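You operate a simulated robot arm through the tools that you are given. There is no shell and no other tool.

You are at the controls of a simulated two-armed robot. One attempt, no reset.

TASK
Lock the frame's lid down and lay the orange strap roll on it.
Fine: swing both blue levers over the lid; the rolls are in the table's drawer; shut it again.

Only the result counts: the job must be done as asked and must still hold three seconds after the hand-in. Knocking over, shifting, dropping, spilling or breaking anything else fails it. Lids that push on must go on centred and level and be pressed home; caps that screw on are set level and turned clockwise until they are tight.

THE ROBOT
Two 7-joint arms with fingered hands on one trunk that stands fixed in place. Base frame: the origin is at the foot of the trunk, x ahead of it, y to its left, z up. Units: cm, degrees, N and s.
The left shoulder is at [3, 13.6, 123], the right one opposite. With the tool pointing down near the work surface each hand reaches from about 24 to 96 cm from the base axis, measured 20 degrees to its own side. Payload 5 kg a hand.
The TCP of each hand is the grasp point between the finger pads, 4.2 cm short of the fingertips. In the tool frame z runs along the fingers and y along their closing line. The gripper opens to 20.8 cm; its body begins 11.9 cm behind the TCP. The gripper is a hand of 4 fingers: y runs from the thumb to the fingers, the wrist lies at [0, 0, -33.2] in the tool frame.
Orientation is told as [roll, pitch, yaw] about the base's x, y, z axes, in that order, counted from this pose: with the fingers straight down and closing along the base's y, the tool's x points along the base's -x, its y along +y and its z along -z.

THE INTERFACE
- The arms move only by the tool move_arm. It takes "left_deltas", "right_deltas" or both (then of equal length, played together; a hand with none holds still); each is a list of rows, each an object (a shift or turn left out is 0) with "linear": the shift along the tool's x, y, z in units of 20 mm (1.0 is 20 mm), a list of three; "dr": the turn, a rotation vector about the tool's x, y, z in units of 4 degrees (1.0 is 4 degrees), a list of three. In form: [{"linear": [dx, dy, dz], "dr": [ax, ay, az]}, ...]. A call has 1 to 20 rows; each row shifts and turns the commanded pose from where the row before left it, along the tool's axes as they then stand. A call with a number of a shift or a turn outside -1 to 1 is refused whole. Each row takes 0.2 s and may step no farther than 5 cm and 8.6 degrees from the row before; otherwise, the whole call is refused. A pose out of reach is approached as far as the arm can. The call stops where the force on the tool passes 40 N (or 10 N more than at its start, if that is more) or the arm is blocked; 0.2 s more then pass. In this call time passes only in rows, and 0.2 s behind the last. It gives the time, the measured TCP pose, the force on the tool (base axes), the opening and the grip force at its end, in the units of the frame above (readings bear some noise), with the torque about the TCP (base axes, N m) and any sound that the robot's microphone picked up, and new pictures: "pictures" is both (left out), scene, wrist or none (wrist: the cameras of the hands that moved).
- Cameras (640 x 400 px; columns grow to the right, rows downward): "scene" is now at [4.57, 1.17, 195.24]; the picture's right is [0.14, -0.99, 0.00], its down [-0.76, -0.10, -0.64] and it looks along [0.63, 0.09, -0.77] (base axes); focal length 308 px, centre (320, 200). "left" rides on the left gripper at [-10.1, 0.1, -14.5] in its tool frame; the picture's right is [-0.01, -1.00, 0.00], its down [0.82, 0.00, -0.57] and it looks along [0.57, 0.00, 0.82] (tool axes); focal length 261 px, centre (320, 200). "right" rides on the right gripper at [10.1, 0, -14.5] in its tool frame; the picture's right is [0.00, 1.00, 0.00], its down [-0.82, 0.00, -0.57] and it looks along [-0.57, 0.00, 0.82] (tool axes); focal length 261 px, centre (320, 200). There is no depth. A picture from a camera that has moved, and an enlarged one, comes with that camera's place and axes in the base frame and with its lens.
- lift_body(by): moves the trunk up (or, below 0, down) by that many cm; the arms and the scene camera ride with it, the base frame stays. It gives what a move gives, with no picture.
- move_fingers(finger1, finger2, finger3, thumb_bend, hand): sets how far each is bent, from 0 (flat) to 100 (curled in); at 30 the hand is open as for a grip, at 70 the pads meet at the TCP. One left out holds its place. A second passes; each finger stops where it meets its share of the squeeze, and holds until it gets a number again. It is the only way to open and close the hand. It gives what a move gives, with no picture; readings hold the bend of each and the force on the fingers (four entries, about 0 where the hand has none), thumb and palm.
- head_to(pan, tilt): turns the head with the scene camera to pan (to the left, within 143 degrees either way) and tilt (down, from -29 to 69), counted from straight ahead of the robot. It gives what a move gives, and a new picture of the scene camera.
- close_up(camera, box): a new picture of the part [left, top, right, bottom] of that camera's present view, enlarged. It takes no simulated time.
- finish_job(): hands the job in; it is judged then, once.

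Nothing tells you positions but the pictures and the camera data. Unless the task says otherwise, let go and move clear before handing in.

The tools are called after "Request:" as a command line: name --argument value ..., lists and objects as JSON in quotes. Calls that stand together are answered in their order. move_arm: Moves the arms, as the interface text tells. Its arguments: {"type":"object","properties":{"left_deltas":{"type":"array"},"right_deltas":{"type":"array"},"pictures":{"type":"string","enum":["both","scene","wrist","none"]}},"required":[]} The other tools are called the same way: lift_body (by) moves the trunk up or down; move_fingers (finger1, finger2, finger3, thumb_bend, hand) moves the fingers one by one; head_to (pan, tilt) turns the head that bears the scene camera; close_up (camera, box) takes an enlarged picture of a part of a camera's view; finish_job () hands the job in.

At the start:

```text
t: 0.0
left_position: [68.84, 40.1, 142.79]
left_ee_rot: [0.0, 0.0, 0.0]
left_force: [-0.6, 0.2, -0.2]
left_moment: [-0.01, -0.02, 0.07]
left_opening: 20.82
left_gripper_force: 0.1
left_shape: jaw
left_bend: [30.0, 30.0, 30.0, 30.0]
left_finger forces: [0.1, 0.0, 0.0, 0.0, 0.1, 0.1]
right_position: [75.05, -18.86, 143.16]
right_ee_rot: [-0.2, 0.1, 0.0]
right_force: [0.7, 0.1, 0.8]
right_moment: [-0.02, -0.02, -0.01]
right_opening: 20.79
right_gripper_force: 0.0
right_shape: jaw
right_bend: [30.0, 30.0, 30.0, 30.0]
right_finger forces: [0.0, 0.1, 0.0, 0.0, 0.0, 0.0]
trunk travel left (down, up): [-25.0, 24.0]
head pan, tilt (commanded): [7.8, 50.3]
```

scene: 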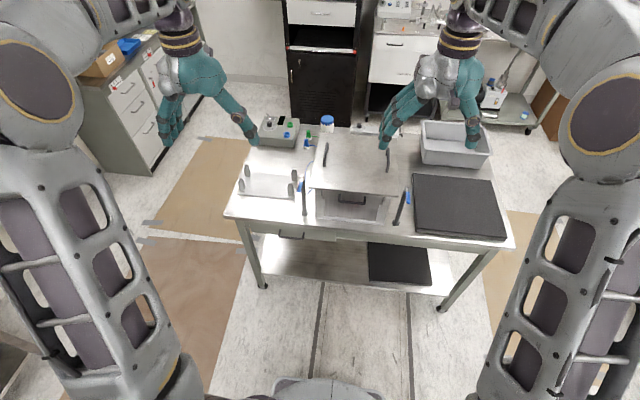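
right: 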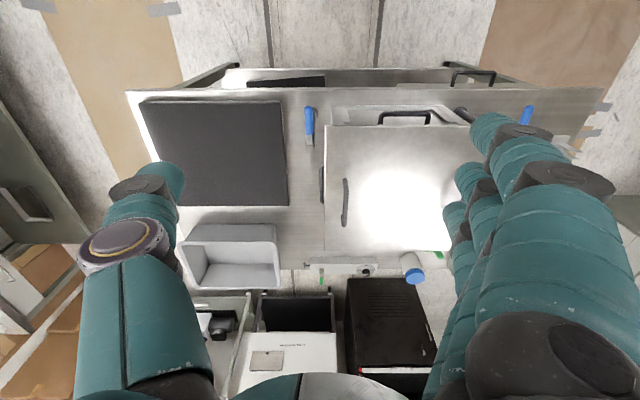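
left: 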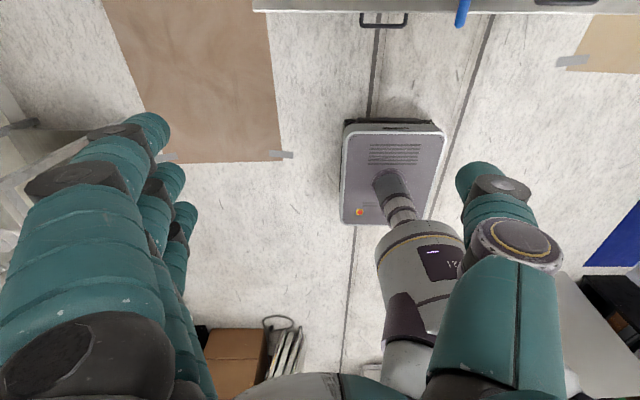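

I see a steel table with a box-like frame, blue-handled levers on either side, a drawer at the front edge, and other items around it. I'll look closer before moving anything.

Request:
close_up --camera "scene" --box '[220, 100, 520, 290]'

Request:
close_up --camera "scene" --box '[230, 120, 420, 240]'

Request:
close_up --camera "right" --box '[280, 60, 620, 280]'

```text
2.11 times, centred on (370, 195) of scene
camera zoom: at [4.57, 1.17, 195.24], right [0.14, -0.99, 0.0], down [-0.76, -0.1, -0.64], along [0.63, 0.09, -0.77], focal length 649 px, centre (215, 210)
```

zoom: 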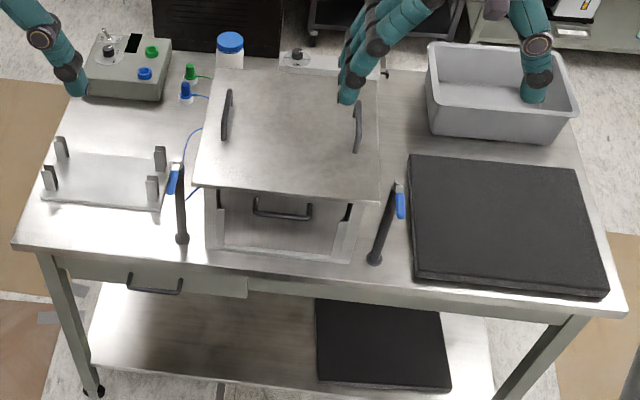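

```text
3.33 times, centred on (325, 180) of scene
camera zoom: at [4.57, 1.17, 195.24], right [0.14, -0.99, 0.0], down [-0.76, -0.1, -0.64], along [0.63, 0.09, -0.77], focal length 1028 px, centre (303, 267)
```

zoom: 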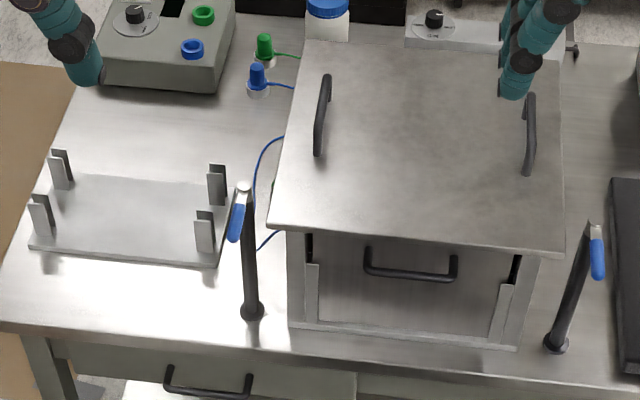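

```text
1.82 times, centred on (450, 170) of right
camera zoom: at [65.05, -18.91, 157.63], right [0.0, 1.0, 0.0], down [0.82, 0.0, 0.57], along [0.57, 0.0, -0.82], focal length 474 px, centre (84, 254)
```

zoom: 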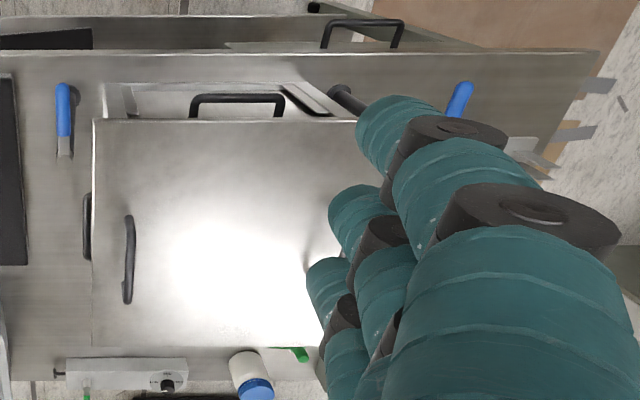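

The frame's lid is about 34 cm square, its front edge near x=82, its top near z=107, and the lever posts stand at roughly (85, ±20, 110) with the levers pointing toward me. The drawer handle is near (77, 24, 80). I'll take closer looks at the levers and the hands before moving.

Request:
close_up --camera "scene" --box '[370, 170, 434, 234]'

Request:
close_up --camera "scene" --box '[270, 160, 334, 224]'

Request:
close_up --camera "right" --box '[280, 80, 380, 160]'

Request:
close_up --camera "scene" --box '[360, 30, 500, 170]'

Request:
close_up --camera "scene" --box '[220, 200, 360, 290]'

```text
6.25 times, centred on (402, 202) of scene
camera zoom: at [4.57, 1.17, 195.24], right [0.14, -0.99, 0.0], down [-0.76, -0.1, -0.64], along [0.63, 0.09, -0.77], focal length 1928 px, centre (-192, 188)
```

zoom: 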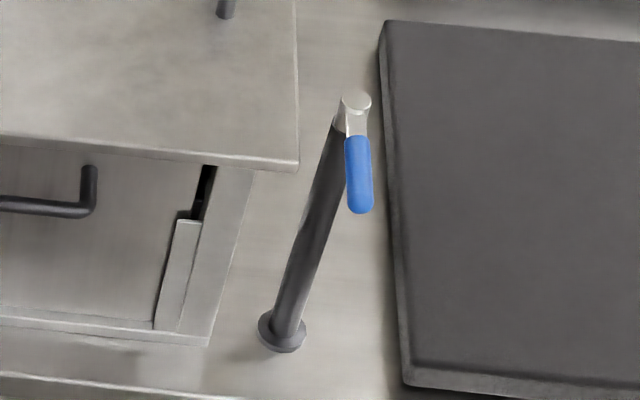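

```text
6.25 times, centred on (302, 192) of scene
camera zoom: at [4.57, 1.17, 195.24], right [0.14, -0.99, 0.0], down [-0.76, -0.1, -0.64], along [0.63, 0.09, -0.77], focal length 1928 px, centre (432, 250)
```

zoom: 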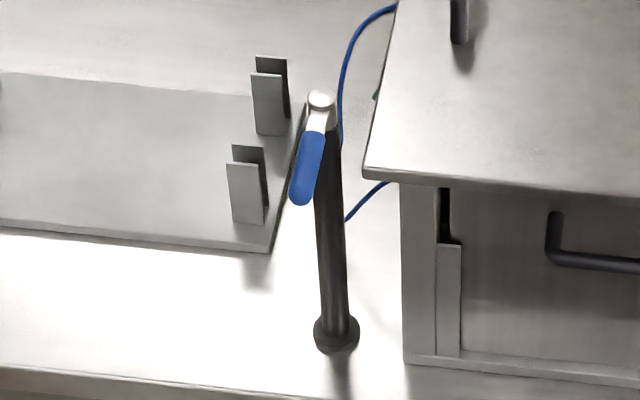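

```text
5.00 times, centred on (330, 120) of right
camera zoom: at [65.05, -18.91, 157.63], right [0.0, 1.0, 0.0], down [0.82, 0.0, 0.57], along [0.57, 0.0, -0.82], focal length 1303 px, centre (270, 600)
```

zoom: 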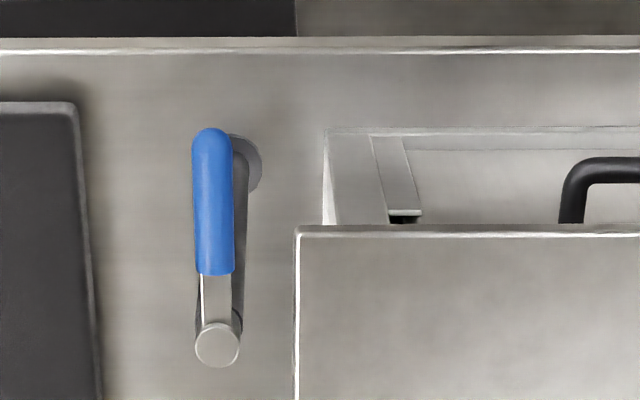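

```text
2.86 times, centred on (430, 100) of scene
camera zoom: at [4.57, 1.17, 195.24], right [0.14, -0.99, 0.0], down [-0.76, -0.1, -0.64], along [0.63, 0.09, -0.77], focal length 881 px, centre (6, 486)
```

zoom: 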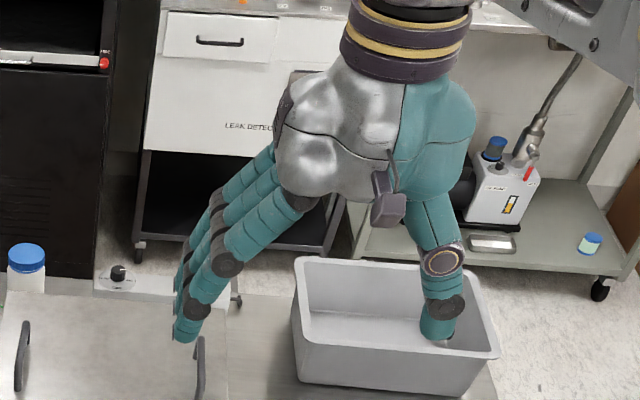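

```text
4.44 times, centred on (290, 245) of scene
camera zoom: at [4.57, 1.17, 195.24], right [0.14, -0.99, 0.0], down [-0.76, -0.1, -0.64], along [0.63, 0.09, -0.77], focal length 1371 px, centre (453, 0)
```

zoom: 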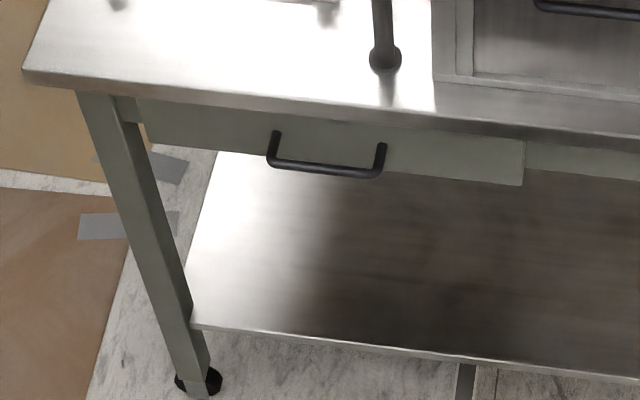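

The levers are stubby bars (about 8 cm reach) on vertical posts, with pivots near (86.7, ±20.8) and tops around z≈108.5, just above the lid's top. I'll close the right hand into a blunt pusher and bring it beside the right lever for a closer look.

Request:
move_fingers --hand "right" --finger1 70 --finger2 70 --finger3 70 --thumb_bend 70

Request:
move_arm --right_deltas '[{"linear": [0.05, -0.455, 0.9]}, {"linear": [0.05, -0.455, 0.9]}, {"linear": [0.05, -0.455, 0.9]}, {"linear": [0.05, -0.455, 0.9]}, {"linear": [0.05, -0.455, 0.9]}, {"linear": [0.05, -0.455, 0.9]}, {"linear": [0.05, -0.455, 0.9]}, {"linear": [0.05, -0.455, 0.9]}, {"linear": [0.05, -0.455, 0.9]}, {"linear": [0.05, -0.455, 0.9]}]' --pictures "both"

```text
t: 1.0
left_position: [68.76, 40.06, 142.75]
left_ee_rot: [0.0, 0.1, 0.0]
left_force: [0.6, 0.4, -0.2]
left_moment: [0.0, 0.0, 0.04]
left_opening: 20.79
left_gripper_force: 0.1
left_shape: jaw
left_bend: [30.0, 30.0, 30.0, 30.0]
left_finger forces: [0.0, 0.1, 0.0, 0.0, 0.0, 0.1]
right_position: [75.07, -18.82, 143.2]
right_ee_rot: [-0.1, -0.1, 0.0]
right_force: [0.3, -0.3, 0.3]
right_moment: [-0.01, 0.0, -0.03]
right_opening: 3.23
right_gripper_force: 0.0
right_shape: fingers
right_bend: [70.0, 70.0, 70.0, 70.0]
right_finger forces: [0.1, 0.0, 0.0, 0.0, 0.0, 0.0]
trunk travel left (down, up): [-25.0, 24.0]
head pan, tilt (commanded): [7.8, 50.3]
```

```text
t: 3.2
left_position: [68.76, 40.0, 142.7]
left_ee_rot: [0.2, 0.0, 0.0]
left_force: [0.4, -1.2, -0.7]
left_moment: [0.01, 0.03, -0.04]
left_opening: 20.77
left_gripper_force: 0.1
left_shape: jaw
left_bend: [30.0, 30.0, 30.0, 30.0]
left_finger forces: [0.1, 0.0, 0.0, 0.1, 0.1, 0.1]
right_position: [74.06, -27.92, 125.12]
right_ee_rot: [0.0, 0.1, 0.1]
right_force: [0.8, -0.3, 0.2]
right_moment: [0.01, 0.02, 0.04]
right_opening: 3.22
right_gripper_force: 0.0
right_shape: fingers
right_bend: [70.0, 70.0, 70.0, 70.0]
right_finger forces: [0.1, 0.0, 0.0, 0.1, 0.1, 0.0]
trunk travel left (down, up): [-25.0, 24.0]
head pan, tilt (commanded): [7.8, 50.3]
camera scene: at [4.63, 1.11, 195.24], right [0.14, -0.99, 0.0], down [-0.76, -0.1, -0.64], along [0.63, 0.09, -0.77], focal length 308 px, centre (320, 200)
camera right: at [64.12, -28.0, 139.53], right [0.0, 1.0, 0.0], down [0.82, 0.0, 0.57], along [0.57, 0.0, -0.82], focal length 261 px, centre (320, 200)
```

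scene: 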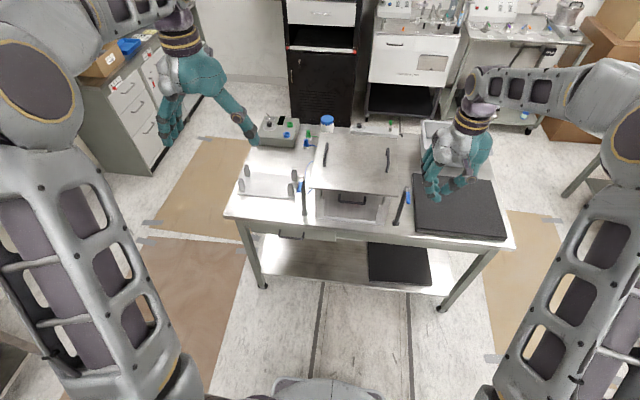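
right: 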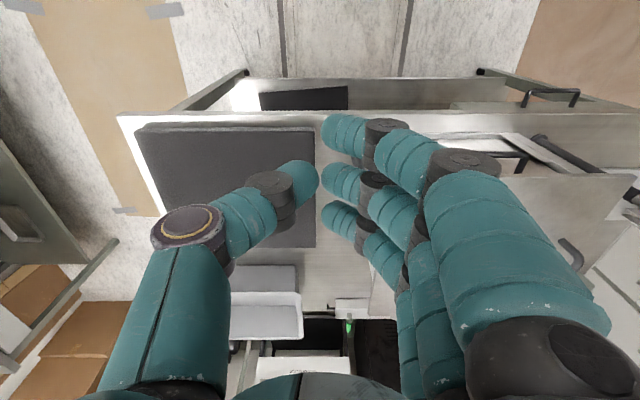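

The closed fingers curl inward, so the thumb held at bend 30, with its tip pointing straight down, makes a better poker. I'll turn both hands by +90° yaw so each thumb points ahead toward the levers, with the fingers folded.

Request:
move_fingers --hand "right" --thumb_bend 30

Request:
move_fingers --hand "left" --finger1 70 --finger2 70 --finger3 70

Request:
move_arm --right_deltas '[{"dr": [0, 0, -1]}, {"dr": [0, 0, -1]}, {"dr": [0, 0, -1]}, {"dr": [0, 0, -1]}, {"dr": [0, 0, -1]}, {"dr": [0, 0, -1]}, {"dr": [0, 0, -1]}, {"dr": [0, 0, -1]}, {"dr": [0, 0, -1]}, {"dr": [0, 0, -1]}, {"dr": [0, 0, -1]}, {"dr": [0, 0, -1]}, {"dr": [0, 0, -1]}, {"dr": [0, 0, -1]}, {"dr": [0, 0, -1]}, {"dr": [0, 0, -1]}, {"dr": [0, 0, -1]}, {"dr": [0, 0, -1]}, {"dr": [0, 0, -1]}, {"dr": [0, 0, -1]}]' --left_deltas '[{"dr": [0, 0, -1]}, {"dr": [0, 0, -1]}, {"dr": [0, 0, -1]}, {"dr": [0, 0, -1]}, {"dr": [0, 0, -1]}, {"dr": [0, 0, -1]}, {"dr": [0, 0, -1]}, {"dr": [0, 0, -1]}, {"dr": [0, 0, -1]}, {"dr": [0, 0, -1]}, {"dr": [0, 0, -1]}, {"dr": [0, 0, -1]}, {"dr": [0, 0, -1]}, {"dr": [0, 0, -1]}, {"dr": [0, 0, -1]}, {"dr": [0, 0, -1]}, {"dr": [0, 0, -1]}, {"dr": [0, 0, -1]}, {"dr": [0, 0, -1]}, {"dr": [0, 0, -1]}]' --pictures "both"

```text
t: 4.2
left_position: [68.7, 40.11, 142.75]
left_ee_rot: [-0.1, 0.0, 0.1]
left_force: [0.4, -0.4, 0.0]
left_moment: [0.0, -0.02, -0.02]
left_opening: 20.79
left_gripper_force: 0.1
left_shape: jaw
left_bend: [30.0, 30.0, 30.0, 30.0]
left_finger forces: [0.0, 0.0, 0.1, 0.1, 0.0, 0.0]
right_position: [73.98, -27.81, 125.31]
right_ee_rot: [0.0, 0.0, -0.1]
right_force: [-0.3, 0.5, -0.7]
right_moment: [-0.03, 0.02, 0.0]
right_opening: 12.21
right_gripper_force: 0.1
right_shape: fingers
right_bend: [70.0, 70.0, 70.0, 30.0]
right_finger forces: [0.1, 0.0, 0.0, 0.0, 0.0, 0.0]
trunk travel left (down, up): [-25.0, 24.0]
head pan, tilt (commanded): [7.8, 50.3]
```

```text
t: 5.2
left_position: [68.84, 40.05, 142.73]
left_ee_rot: [0.0, 0.0, 0.0]
left_force: [-0.1, 0.1, 0.4]
left_moment: [-0.01, 0.02, -0.01]
left_opening: 12.28
left_gripper_force: 0.1
left_shape: fingers
left_bend: [70.0, 70.0, 70.0, 30.0]
left_finger forces: [0.0, 0.0, 0.0, 0.0, 0.0, 0.0]
right_position: [74.13, -27.93, 125.14]
right_ee_rot: [0.0, -0.1, 0.0]
right_force: [-1.1, -0.3, 0.5]
right_moment: [0.03, -0.02, 0.0]
right_opening: 12.23
right_gripper_force: 0.1
right_shape: fingers
right_bend: [70.0, 70.0, 70.0, 30.0]
right_finger forces: [0.0, 0.0, 0.0, 0.0, 0.0, 0.0]
trunk travel left (down, up): [-25.0, 24.0]
head pan, tilt (commanded): [7.8, 50.3]
```

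```text
t: 9.4
left_position: [68.65, 39.98, 142.85]
left_ee_rot: [0.1, -0.1, 80.1]
left_force: [-0.9, 0.6, 0.5]
left_moment: [0.01, 0.0, 0.0]
left_opening: 12.26
left_gripper_force: 0.0
left_shape: fingers
left_bend: [70.0, 70.0, 70.0, 30.0]
left_finger forces: [0.1, 0.1, 0.0, 0.0, 0.0, 0.1]
right_position: [74.06, -28.02, 125.15]
right_ee_rot: [0.1, -0.1, 80.1]
right_force: [0.3, -0.5, 0.0]
right_moment: [0.02, -0.01, 0.01]
right_opening: 12.25
right_gripper_force: 0.0
right_shape: fingers
right_bend: [70.0, 70.0, 70.0, 30.0]
right_finger forces: [0.1, 0.1, 0.1, 0.0, 0.0, 0.0]
trunk travel left (down, up): [-25.0, 24.0]
head pan, tilt (commanded): [7.8, 50.3]
camera scene: at [4.57, 1.14, 195.24], right [0.14, -0.99, 0.0], down [-0.76, -0.1, -0.64], along [0.63, 0.09, -0.77], focal length 308 px, centre (320, 200)
camera right: at [72.36, -38.06, 139.65], right [-0.98, 0.18, 0.0], down [0.14, 0.81, 0.57], along [0.1, 0.56, -0.82], focal length 261 px, centre (320, 200)
camera left: at [70.38, 49.93, 157.27], right [0.99, -0.17, 0.0], down [-0.14, -0.81, 0.57], along [-0.1, -0.56, -0.82], focal length 261 px, centre (320, 200)
```

scene: 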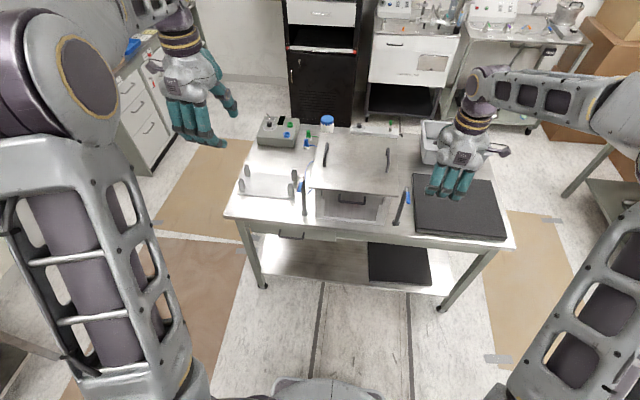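
right: 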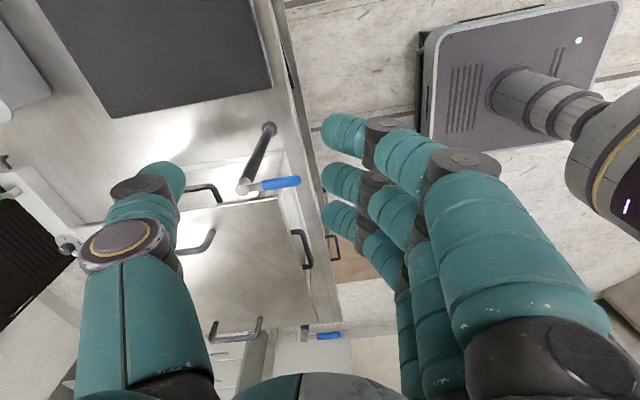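
left: 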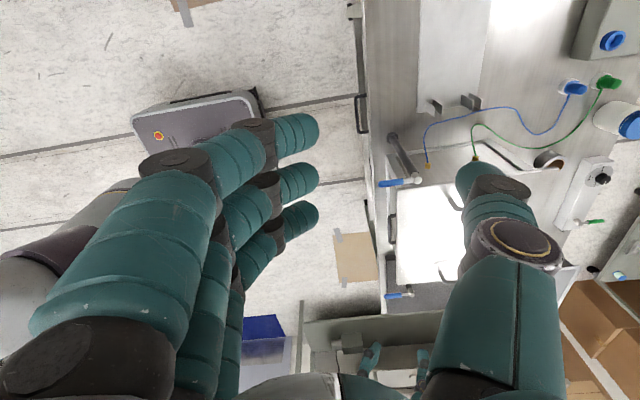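

Both thumbs now face forward. I'll finish the turn to 90° and move each thumb to hover on the outer side of its lever. First a close-up of the left lever to fix its position.

Request:
close_up --camera "left" --box '[340, 120, 480, 320]'

Request:
close_up --camera "right" --box '[200, 100, 360, 220]'

Request:
move_arm --right_deltas '[{"dr": [0, 0, -1]}, {"dr": [0, 0, -1]}, {"dr": [0, 0, -0.48]}, {"linear": [-0.375, 0.69, 0.875]}, {"linear": [-0.375, 0.69, 0.875]}, {"linear": [-0.375, 0.69, 0.875]}, {"linear": [-0.375, 0.69, 0.875]}]' --left_deltas '[{"dr": [0, 0, -1]}, {"dr": [0, 0, -1]}, {"dr": [0, 0, -0.48]}, {"linear": [0, 0, 0]}, {"linear": [0, 0, 0]}, {"linear": [0, 0, 0]}, {"linear": [0, 0, 0]}]' --pictures "both"

```text
2.00 times, centred on (410, 220) of left
camera zoom: at [70.38, 49.93, 157.27], right [0.99, -0.17, 0.0], down [-0.14, -0.81, 0.57], along [-0.1, -0.56, -0.82], focal length 521 px, centre (140, 160)
```

zoom: 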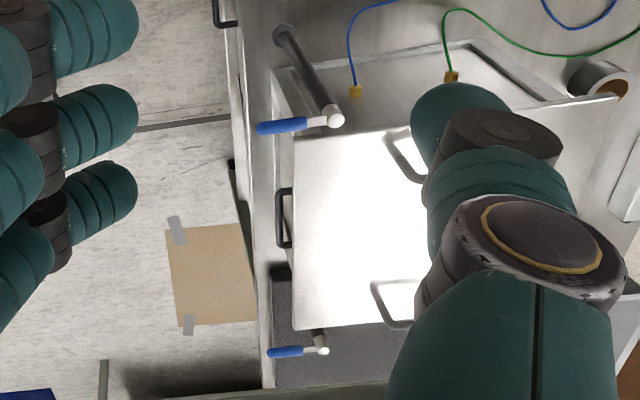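

```text
3.33 times, centred on (280, 160) of right
camera zoom: at [72.36, -38.06, 139.65], right [-0.98, 0.18, 0.0], down [0.14, 0.81, 0.57], along [0.1, 0.56, -0.82], focal length 869 px, centre (453, 333)
```

zoom: 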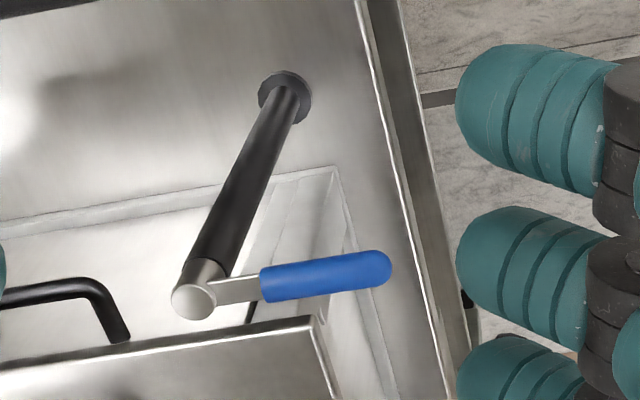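

```text
t: 11.0
left_position: [68.74, 40.0, 142.76]
left_ee_rot: [-0.1, -0.1, 90.0]
left_force: [-0.1, 0.5, 0.4]
left_moment: [-0.01, 0.0, 0.03]
left_opening: 12.3
left_gripper_force: 0.0
left_shape: fingers
left_bend: [70.0, 70.0, 70.0, 30.0]
left_finger forces: [0.0, 0.0, 0.0, 0.1, 0.0, 0.0]
right_position: [68.38, -24.86, 118.18]
right_ee_rot: [-0.1, 0.0, 90.0]
right_force: [0.2, -1.0, -0.5]
right_moment: [-0.02, -0.04, -0.01]
right_opening: 12.24
right_gripper_force: 0.0
right_shape: fingers
right_bend: [70.0, 70.0, 70.0, 30.0]
right_finger forces: [0.1, 0.0, 0.0, 0.1, 0.0, 0.1]
trunk travel left (down, up): [-25.0, 24.0]
head pan, tilt (commanded): [7.8, 50.3]
camera scene: at [4.56, 1.2, 195.24], right [0.14, -0.99, 0.0], down [-0.76, -0.1, -0.64], along [0.63, 0.09, -0.77], focal length 308 px, centre (320, 200)
camera right: at [68.51, -35.07, 132.51], right [-1.0, 0.01, 0.0], down [0.0, 0.82, 0.57], along [0.0, 0.57, -0.82], focal length 261 px, centre (320, 200)
camera left: at [68.66, 50.17, 157.19], right [1.0, 0.0, 0.0], down [0.0, -0.82, 0.57], along [0.0, -0.57, -0.82], focal length 261 px, centre (320, 200)
```

scene: 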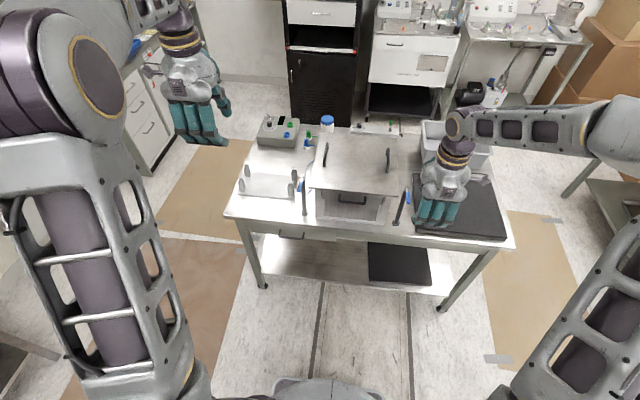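
right: 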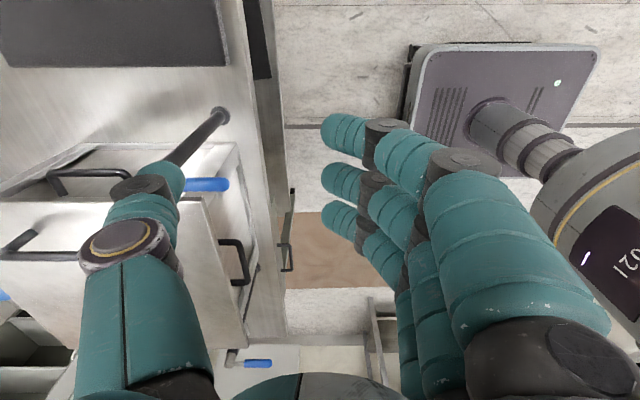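
left: 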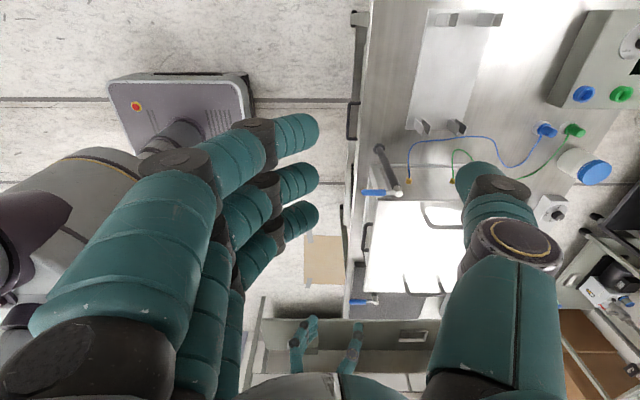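

The right thumb hangs just outside the right lever (thumb tip near (80, -25)). I'll lower it so the tip is just above lid level and push +y gently to make contact.

Request:
move_arm --right_deltas '[{"linear": [0, 0, 0.75]}, {"linear": [0, 0, 0.75]}, {"linear": [0, 0, 0.75]}, {"linear": [0, 0, 0.74]}, {"linear": [-0.4, 0, 0]}, {"linear": [-0.4, 0, 0]}, {"linear": [-0.4, 0, 0]}, {"linear": [-0.4, 0, 0]}]' --pictures "both"

Request:
close_up --camera "right" --box '[60, 100, 300, 260]'

Request:
close_up --camera "scene" --box '[360, 150, 488, 230]'

```text
t: 12.8
left_position: [68.76, 40.08, 142.69]
left_ee_rot: [0.0, 0.0, 90.0]
left_force: [1.0, 0.6, 0.5]
left_moment: [-0.03, 0.02, 0.01]
left_opening: 12.27
left_gripper_force: 0.0
left_shape: fingers
left_bend: [70.0, 70.0, 70.0, 30.0]
left_finger forces: [0.1, 0.0, 0.0, 0.0, 0.0, 0.0]
right_position: [68.49, -21.72, 112.08]
right_ee_rot: [0.0, 0.1, 89.9]
right_force: [-0.8, -0.6, 0.0]
right_moment: [-0.02, -0.01, -0.09]
right_opening: 12.21
right_gripper_force: 0.0
right_shape: fingers
right_bend: [70.0, 70.0, 70.0, 30.0]
right_finger forces: [0.0, 0.1, 0.1, 0.0, 0.8, 0.0]
trunk travel left (down, up): [-25.0, 24.0]
head pan, tilt (commanded): [7.8, 50.3]
camera scene: at [4.6, 1.22, 195.24], right [0.14, -0.99, 0.0], down [-0.76, -0.1, -0.64], along [0.63, 0.09, -0.77], focal length 308 px, centre (320, 200)
camera right: at [68.58, -31.87, 126.62], right [-1.0, 0.01, 0.0], down [0.0, 0.82, 0.57], along [0.0, 0.57, -0.82], focal length 261 px, centre (320, 200)
```

scene: 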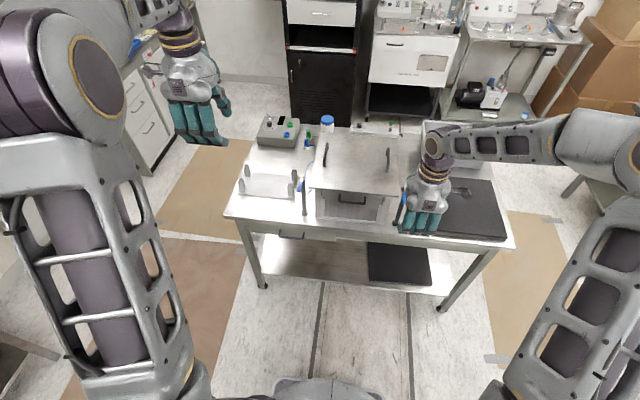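
right: 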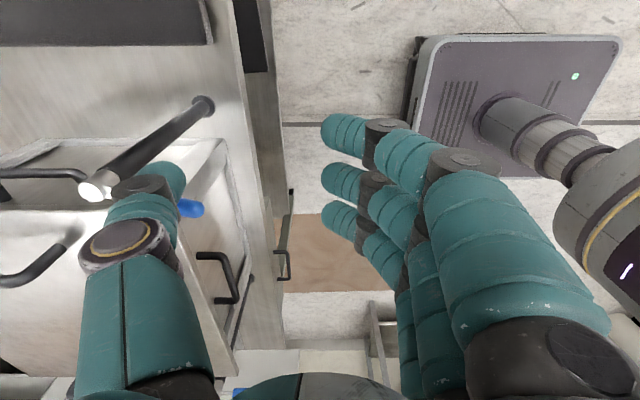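

```text
2.50 times, centred on (180, 180) of right
camera zoom: at [68.58, -31.87, 126.62], right [-1.0, 0.01, 0.0], down [0.0, 0.82, 0.57], along [0.0, 0.57, -0.82], focal length 652 px, centre (670, 250)
```

zoom: 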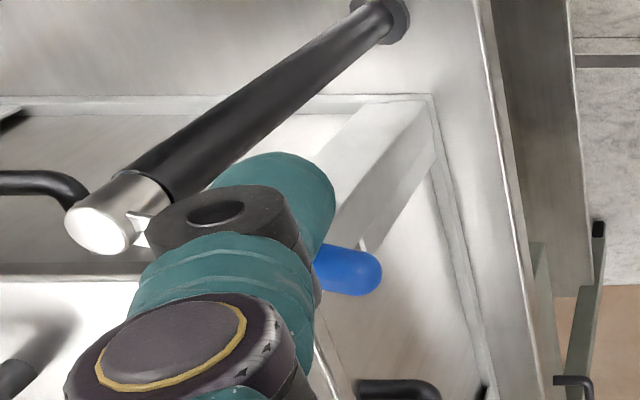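

```text
5.00 times, centred on (424, 190) of scene
camera zoom: at [4.6, 1.22, 195.24], right [0.14, -0.99, 0.0], down [-0.76, -0.1, -0.64], along [0.63, 0.09, -0.77], focal length 1542 px, centre (-200, 250)
```

zoom: 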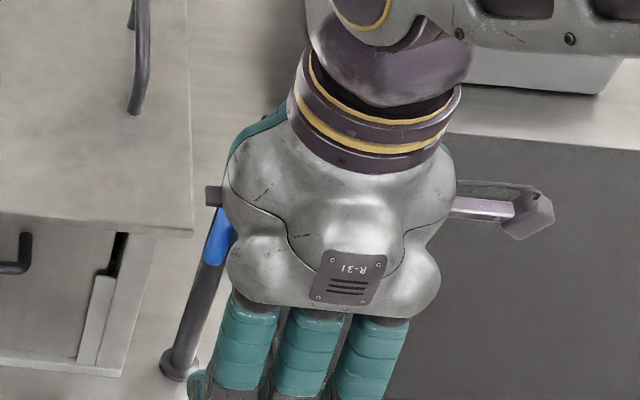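

The lever is turning with almost no resistance, now about 19°. I'll follow its arc round to about 60° and check.

Request:
move_arm --right_deltas '[{"linear": [-0.35, 0.05, 0]}, {"linear": [-0.35, 0.05, 0]}, {"linear": [-0.42, -0.08, 0]}, {"linear": [-0.43, -0.07, 0]}, {"linear": [-0.39, -0.2, 0]}, {"linear": [-0.39, -0.2, 0]}]' --pictures "wrist"

Request:
close_up --camera "right" --box '[40, 100, 280, 260]'

```text
t: 14.2
left_position: [68.73, 40.09, 142.61]
left_ee_rot: [0.1, 0.0, 90.1]
left_force: [-0.4, 0.4, -0.3]
left_moment: [-0.02, 0.0, -0.02]
left_opening: 12.29
left_gripper_force: 0.0
left_shape: fingers
left_bend: [70.0, 70.0, 70.0, 30.0]
left_finger forces: [0.1, 0.0, 0.0, 0.0, 0.0, 0.0]
right_position: [69.26, -17.01, 112.28]
right_ee_rot: [0.0, 0.1, 90.0]
right_force: [-0.5, -0.1, -0.3]
right_moment: [-0.03, -0.01, -0.05]
right_opening: 12.2
right_gripper_force: 0.9
right_shape: fingers
right_bend: [70.0, 70.0, 70.0, 30.0]
right_finger forces: [0.1, 0.0, 0.0, 0.1, 0.9, 0.0]
trunk travel left (down, up): [-25.0, 24.0]
head pan, tilt (commanded): [7.8, 50.3]
camera right: at [69.4, -27.12, 126.74], right [-1.0, 0.01, 0.0], down [0.0, 0.82, 0.57], along [0.0, 0.57, -0.82], focal length 261 px, centre (320, 200)
```

right: 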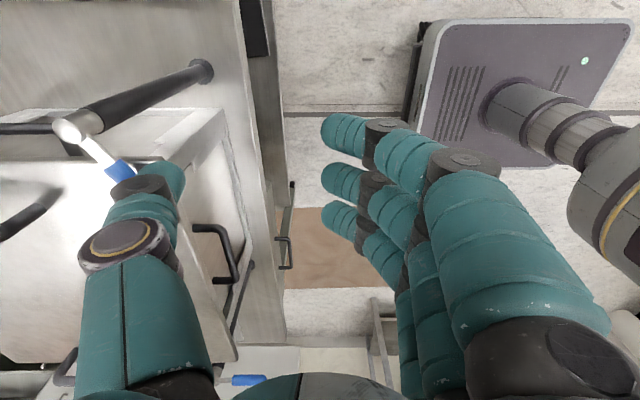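

```text
2.50 times, centred on (160, 180) of right
camera zoom: at [69.4, -27.12, 126.74], right [-1.0, 0.01, 0.0], down [0.0, 0.82, 0.57], along [0.0, 0.57, -0.82], focal length 652 px, centre (720, 250)
```

zoom: 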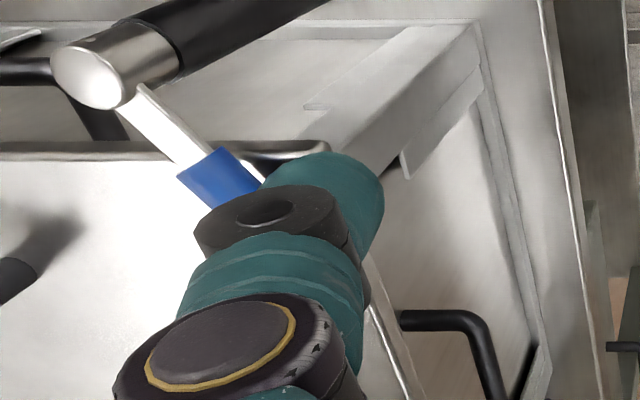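

Lever now about 50° round. I'll continue the arc over the lid to 90° with small steps.

Request:
move_arm --right_deltas '[{"linear": [-0.31, -0.3, 0]}, {"linear": [-0.31, -0.32, 0]}, {"linear": [-0.24, -0.36, 0]}, {"linear": [-0.24, -0.37, 0]}, {"linear": [0, -0.25, 0]}, {"linear": [0, -0.25, 0]}]' --pictures "wrist"

Request:
close_up --camera "right" --box '[40, 100, 280, 260]'

```text
t: 15.6
left_position: [68.55, 40.05, 142.9]
left_ee_rot: [-0.1, 0.1, 90.0]
left_force: [0.2, 0.5, -0.7]
left_moment: [-0.02, 0.14, -0.03]
left_opening: 12.31
left_gripper_force: 0.0
left_shape: fingers
left_bend: [70.0, 70.0, 70.0, 30.0]
left_finger forces: [0.0, 0.1, 0.0, 0.0, 0.1, 0.0]
right_position: [72.76, -15.0, 112.63]
right_ee_rot: [-0.1, 0.1, 90.0]
right_force: [-20.3, -7.3, 29.8]
right_moment: [-0.27, -2.74, -0.71]
right_opening: 11.41
right_gripper_force: 20.0
right_shape: fingers
right_bend: [70.0, 70.0, 70.0, 32.0]
right_finger forces: [0.0, 0.0, 0.1, 0.0, 39.6, 0.1]
trunk travel left (down, up): [-25.0, 24.0]
head pan, tilt (commanded): [7.8, 50.3]
stopped in row 6 (right hand): the force on the tool passed its limit at 43 N (the readings are from after the stop); the commanded pose is now the measured one
camera right: at [72.78, -25.06, 127.06], right [-1.0, 0.01, 0.0], down [0.0, 0.82, 0.57], along [0.01, 0.57, -0.82], focal length 261 px, centre (320, 200)
```

right: 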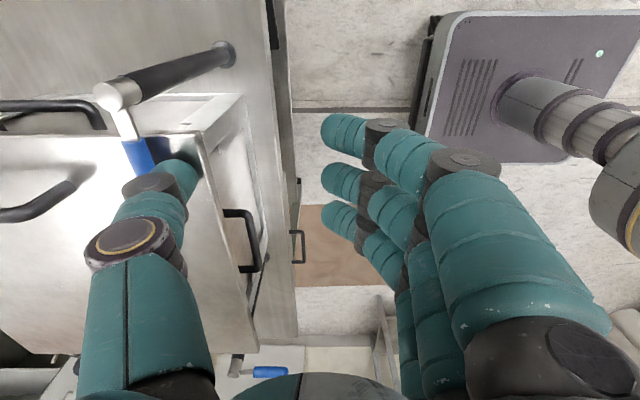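

```text
2.50 times, centred on (160, 180) of right
camera zoom: at [72.78, -25.06, 127.06], right [-1.0, 0.01, 0.0], down [0.0, 0.82, 0.57], along [0.01, 0.57, -0.82], focal length 652 px, centre (720, 250)
```

zoom: 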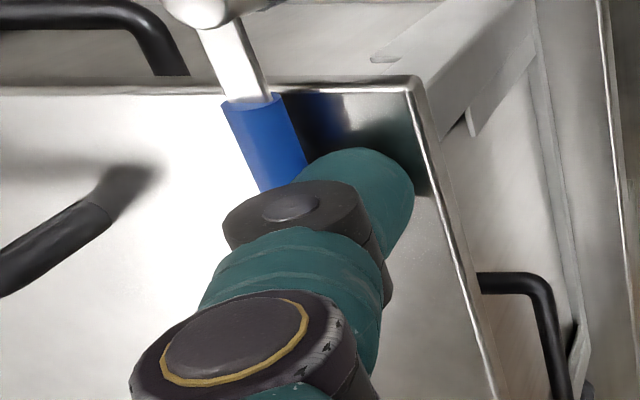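

The right lever is now over the lid at about 87–90°, against its stop. I'll back the hand off and lift away, then check the lever without anything blocking the view.

Request:
move_arm --right_deltas '[{"linear": [0, 0.4, 0]}, {"linear": [0, 0.6, 0]}, {"linear": [0, 0.8, 0]}, {"linear": [0, 0.8, -0.5]}, {"linear": [0.5, 0.8, -0.8]}, {"linear": [0.8, 0.8, -0.9]}, {"linear": [0.9, 0.5, -0.9]}, {"linear": [0.9, 0.5, -0.9]}, {"linear": [0.9, 0.5, -0.9]}]' --pictures "both"

Request:
close_up --camera "scene" --box '[370, 170, 434, 234]'

Request:
close_up --camera "right" --box '[100, 60, 340, 260]'

```text
t: 17.6
left_position: [68.63, 40.13, 142.87]
left_ee_rot: [-0.2, 0.0, 90.1]
left_force: [-0.4, 0.1, 0.0]
left_moment: [0.0, -0.09, 0.0]
left_opening: 12.3
left_gripper_force: 0.1
left_shape: fingers
left_bend: [70.0, 70.0, 70.0, 30.0]
left_finger forces: [0.0, 0.0, 0.0, 0.0, 0.0, 0.0]
right_position: [61.48, -22.82, 122.03]
right_ee_rot: [0.1, 0.0, 90.0]
right_force: [-1.0, -0.4, 0.1]
right_moment: [0.04, -0.08, 0.0]
right_opening: 12.32
right_gripper_force: 0.1
right_shape: fingers
right_bend: [70.0, 70.0, 70.0, 30.0]
right_finger forces: [0.1, 0.1, 0.0, 0.2, 0.0, 0.1]
trunk travel left (down, up): [-25.0, 24.0]
head pan, tilt (commanded): [7.8, 50.3]
camera scene: at [4.4, 1.11, 195.25], right [0.14, -0.99, 0.0], down [-0.76, -0.1, -0.64], along [0.63, 0.09, -0.77], focal length 308 px, centre (320, 200)
camera right: at [61.65, -33.02, 136.5], right [-1.0, 0.0, 0.0], down [0.0, 0.82, 0.57], along [0.0, 0.57, -0.82], focal length 261 px, centre (320, 200)
```

scene: 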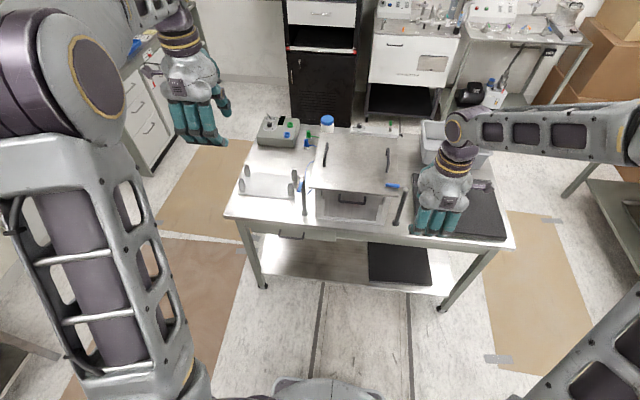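
right: 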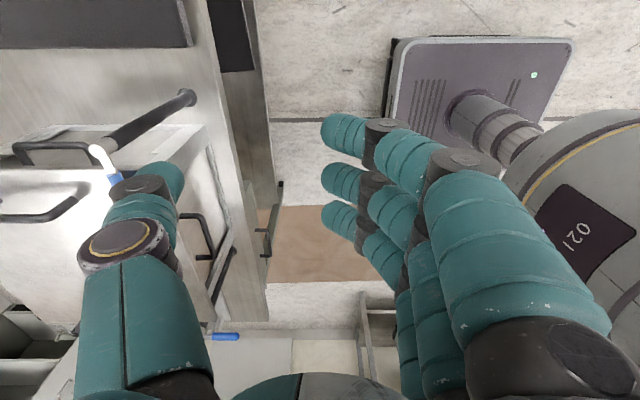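

```text
6.25 times, centred on (402, 202) of scene
camera zoom: at [4.4, 1.11, 195.25], right [0.14, -0.99, 0.0], down [-0.76, -0.1, -0.64], along [0.63, 0.09, -0.77], focal length 1928 px, centre (-192, 188)
```

zoom: 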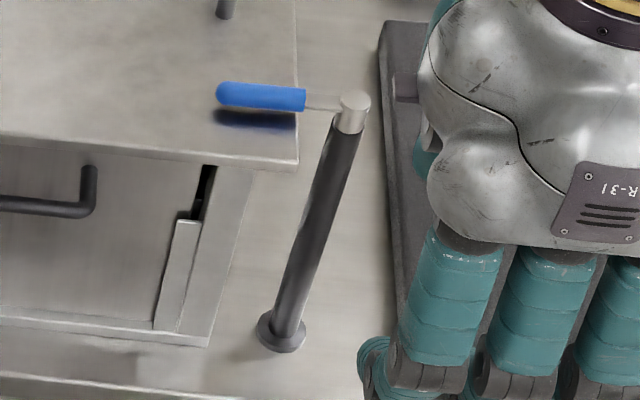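

```text
2.00 times, centred on (220, 160) of right
camera zoom: at [61.65, -33.02, 136.5], right [-1.0, 0.0, 0.0], down [0.0, 0.82, 0.57], along [0.0, 0.57, -0.82], focal length 521 px, centre (520, 280)
```

zoom: 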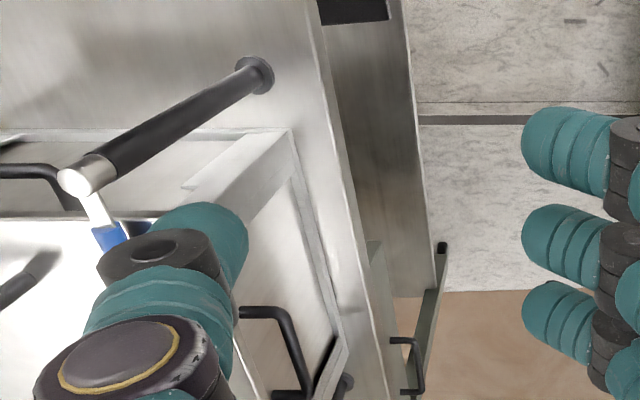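

The right lever lies squarely over the lid. Now I'll bring the left hand's thumb to the outer side of the left lever (pivot near (86.6, 19.9)).

Request:
move_arm --left_deltas '[{"linear": [0.557, 0, 0.886]}, {"linear": [0.557, 0, 0.886]}, {"linear": [0.557, 0, 0.886]}, {"linear": [0.557, 0, 0.886]}, {"linear": [0.557, 0, 0.886]}, {"linear": [0.557, 0, 0.886]}, {"linear": [0.557, 0, 0.886]}, {"linear": [0.557, 0, 0.886]}, {"linear": [0.557, 0, 0.886]}, {"linear": [0.557, 0, 0.886]}, {"linear": [0.557, 0, 0.886]}, {"linear": [0.557, 0, 0.886]}, {"linear": [0.557, 0, 0.886]}, {"linear": [0.557, 0, 0.886]}]' --pictures "both"

Request:
close_up --camera "left" --box '[360, 80, 600, 260]'

```text
t: 20.6
left_position: [68.73, 24.56, 117.8]
left_ee_rot: [0.0, 0.0, 89.9]
left_force: [0.0, 0.2, -0.4]
left_moment: [-0.05, 0.03, 0.07]
left_opening: 12.29
left_gripper_force: 0.0
left_shape: fingers
left_bend: [70.0, 70.0, 70.0, 30.0]
left_finger forces: [0.0, 0.0, 0.0, 0.0, 0.0, 0.0]
right_position: [61.66, -22.88, 122.03]
right_ee_rot: [-0.1, 0.0, 90.1]
right_force: [-0.1, -1.1, 0.3]
right_moment: [0.03, 0.0, -0.02]
right_opening: 12.31
right_gripper_force: 0.1
right_shape: fingers
right_bend: [70.0, 70.0, 70.0, 30.0]
right_finger forces: [0.0, 0.0, 0.0, 0.0, 0.1, 0.0]
trunk travel left (down, up): [-25.0, 24.0]
head pan, tilt (commanded): [7.8, 50.3]
camera scene: at [4.63, 1.1, 195.24], right [0.14, -0.99, 0.0], down [-0.76, -0.1, -0.64], along [0.63, 0.09, -0.77], focal length 308 px, centre (320, 200)
camera left: at [68.65, 34.61, 132.25], right [1.0, 0.0, 0.0], down [0.0, -0.82, 0.57], along [0.0, -0.57, -0.82], focal length 261 px, centre (320, 200)
```

scene: 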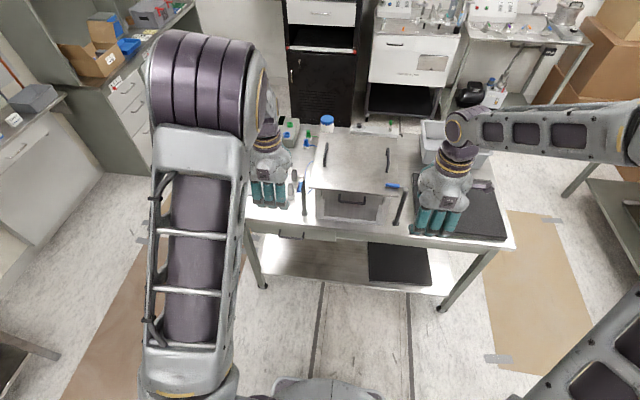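
left: 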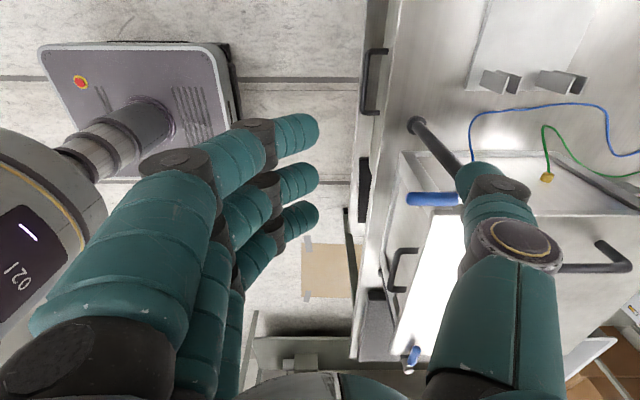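

```text
2.22 times, centred on (480, 170) of left
camera zoom: at [68.65, 34.61, 132.25], right [1.0, 0.0, 0.0], down [0.0, -0.82, 0.57], along [0.0, -0.57, -0.82], focal length 579 px, centre (-36, 267)
```

zoom: 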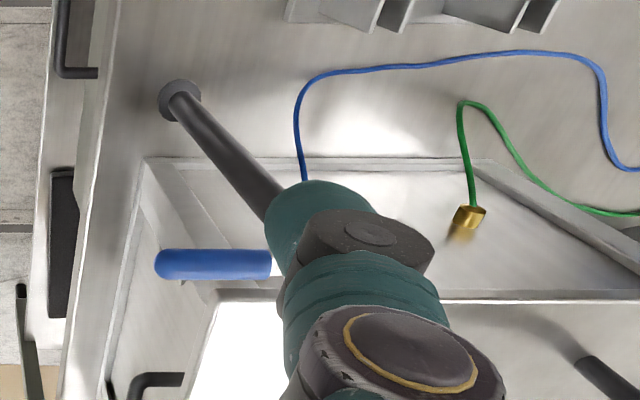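

The left thumb is outside the left lever at the right offset. I'll lower it and push the lever through the mirrored arc to about 60°.

Request:
move_arm --left_deltas '[{"linear": [0, 0, 0.7]}, {"linear": [0, 0, 0.7]}, {"linear": [0, 0, 0.7]}, {"linear": [0, 0, 0.7]}, {"linear": [0.386, 0, 0]}, {"linear": [0.386, 0, 0]}, {"linear": [0.386, 0, 0]}, {"linear": [0.386, 0, 0]}, {"linear": [0.386, 0, 0]}, {"linear": [0.35, 0.11, 0]}, {"linear": [0.35, 0.11, 0]}, {"linear": [0.425, -0.09, 0]}, {"linear": [0.425, -0.09, 0]}, {"linear": [0.39, -0.2, 0]}, {"linear": [0.39, -0.2, 0]}]' --pictures "wrist"

Request:
close_up --camera "left" --box '[360, 80, 600, 260]'

```text
t: 23.8
left_position: [69.37, 15.93, 112.33]
left_ee_rot: [0.0, -0.1, 90.0]
left_force: [-1.3, 0.7, 1.2]
left_moment: [0.06, -0.11, 0.17]
left_opening: 12.16
left_gripper_force: 1.3
left_shape: fingers
left_bend: [70.0, 70.0, 70.0, 30.0]
left_finger forces: [0.0, 0.0, 0.1, 0.0, 2.3, 0.0]
right_position: [61.67, -23.0, 122.04]
right_ee_rot: [0.1, 0.0, 90.0]
right_force: [-0.1, 0.5, 0.4]
right_moment: [0.01, 0.03, 0.02]
right_opening: 12.31
right_gripper_force: 0.1
right_shape: fingers
right_bend: [70.0, 70.0, 70.0, 30.0]
right_finger forces: [0.0, 0.1, 0.0, 0.0, 0.0, 0.1]
trunk travel left (down, up): [-25.0, 24.0]
head pan, tilt (commanded): [7.8, 50.3]
camera left: at [69.35, 26.05, 126.8], right [1.0, 0.0, 0.0], down [0.0, -0.82, 0.57], along [0.0, -0.57, -0.82], focal length 261 px, centre (320, 200)
```

left: 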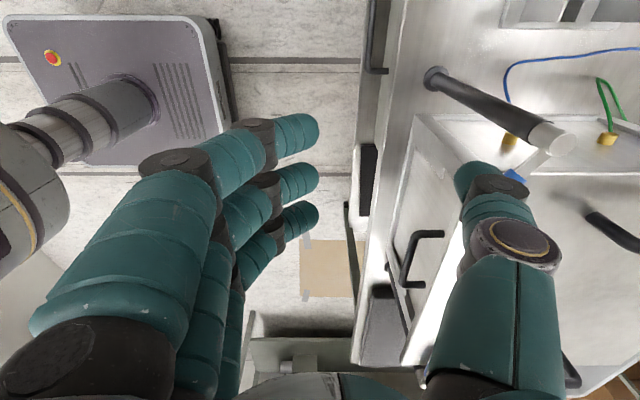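

```text
2.22 times, centred on (480, 170) of left
camera zoom: at [69.35, 26.05, 126.8], right [1.0, 0.0, 0.0], down [0.0, -0.82, 0.57], along [0.0, -0.57, -0.82], focal length 579 px, centre (-36, 267)
```

zoom: 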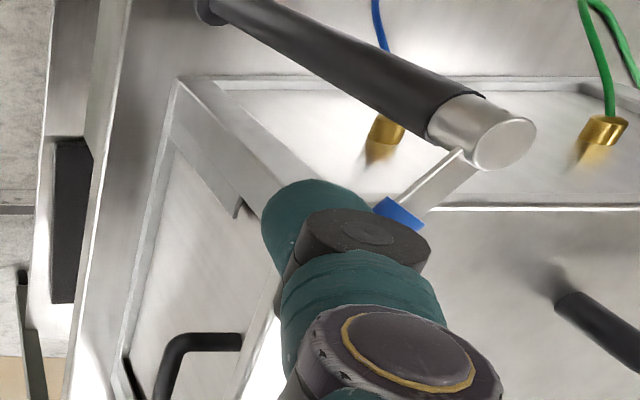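

Left lever about 50° round. I'll continue the arc over the lid until it meets its stop, slightly higher to stay clear of the lid surface.

Request:
move_arm --left_deltas '[{"linear": [0.295, -0.295, -0.05]}, {"linear": [0.295, -0.295, -0.05]}, {"linear": [0.24, -0.36, 0]}, {"linear": [0.24, -0.36, 0]}, {"linear": [0, -0.2, 0]}, {"linear": [0, -0.2, 0]}, {"linear": [0, -0.15, 0]}, {"linear": [0, -0.15, 0]}]' --pictures "wrist"

Request:
close_up --camera "left" --box '[360, 80, 600, 260]'

```text
t: 25.6
left_position: [73.09, 13.88, 112.85]
left_ee_rot: [0.0, -0.1, 90.0]
left_force: [-24.7, 3.3, 25.4]
left_moment: [0.18, -2.32, 0.45]
left_opening: 11.03
left_gripper_force: 21.2
left_shape: fingers
left_bend: [70.0, 70.0, 70.0, 33.0]
left_finger forces: [0.0, 0.0, 0.0, 0.1, 42.0, 0.1]
right_position: [61.39, -22.76, 122.15]
right_ee_rot: [-0.2, 0.0, 90.0]
right_force: [-0.4, 0.1, 0.0]
right_moment: [0.04, -0.02, -0.02]
right_opening: 12.34
right_gripper_force: 0.1
right_shape: fingers
right_bend: [70.0, 70.0, 70.0, 30.0]
right_finger forces: [0.0, 0.1, 0.0, 0.0, 0.0, 0.0]
trunk travel left (down, up): [-25.0, 24.0]
head pan, tilt (commanded): [7.8, 50.3]
camera left: at [73.08, 23.93, 127.31], right [1.0, 0.0, 0.0], down [0.0, -0.82, 0.57], along [0.0, -0.57, -0.82], focal length 261 px, centre (320, 200)
```

left: 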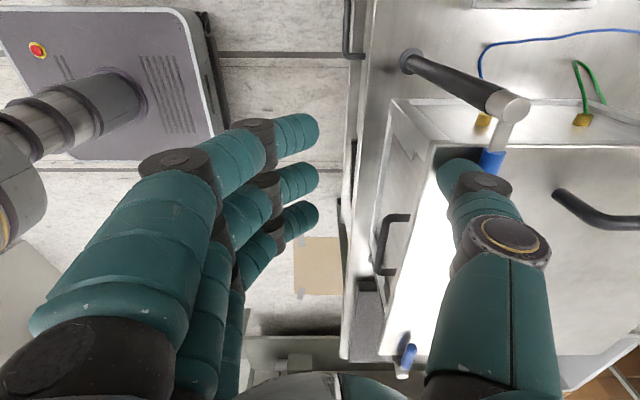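

```text
2.22 times, centred on (480, 170) of left
camera zoom: at [73.08, 23.93, 127.31], right [1.0, 0.0, 0.0], down [0.0, -0.82, 0.57], along [0.0, -0.57, -0.82], focal length 579 px, centre (-36, 267)
```

zoom: 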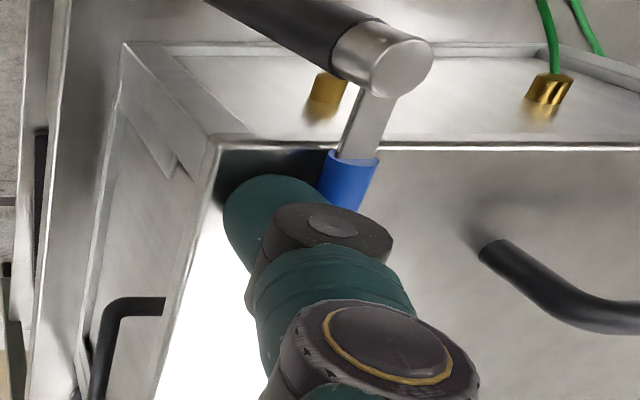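

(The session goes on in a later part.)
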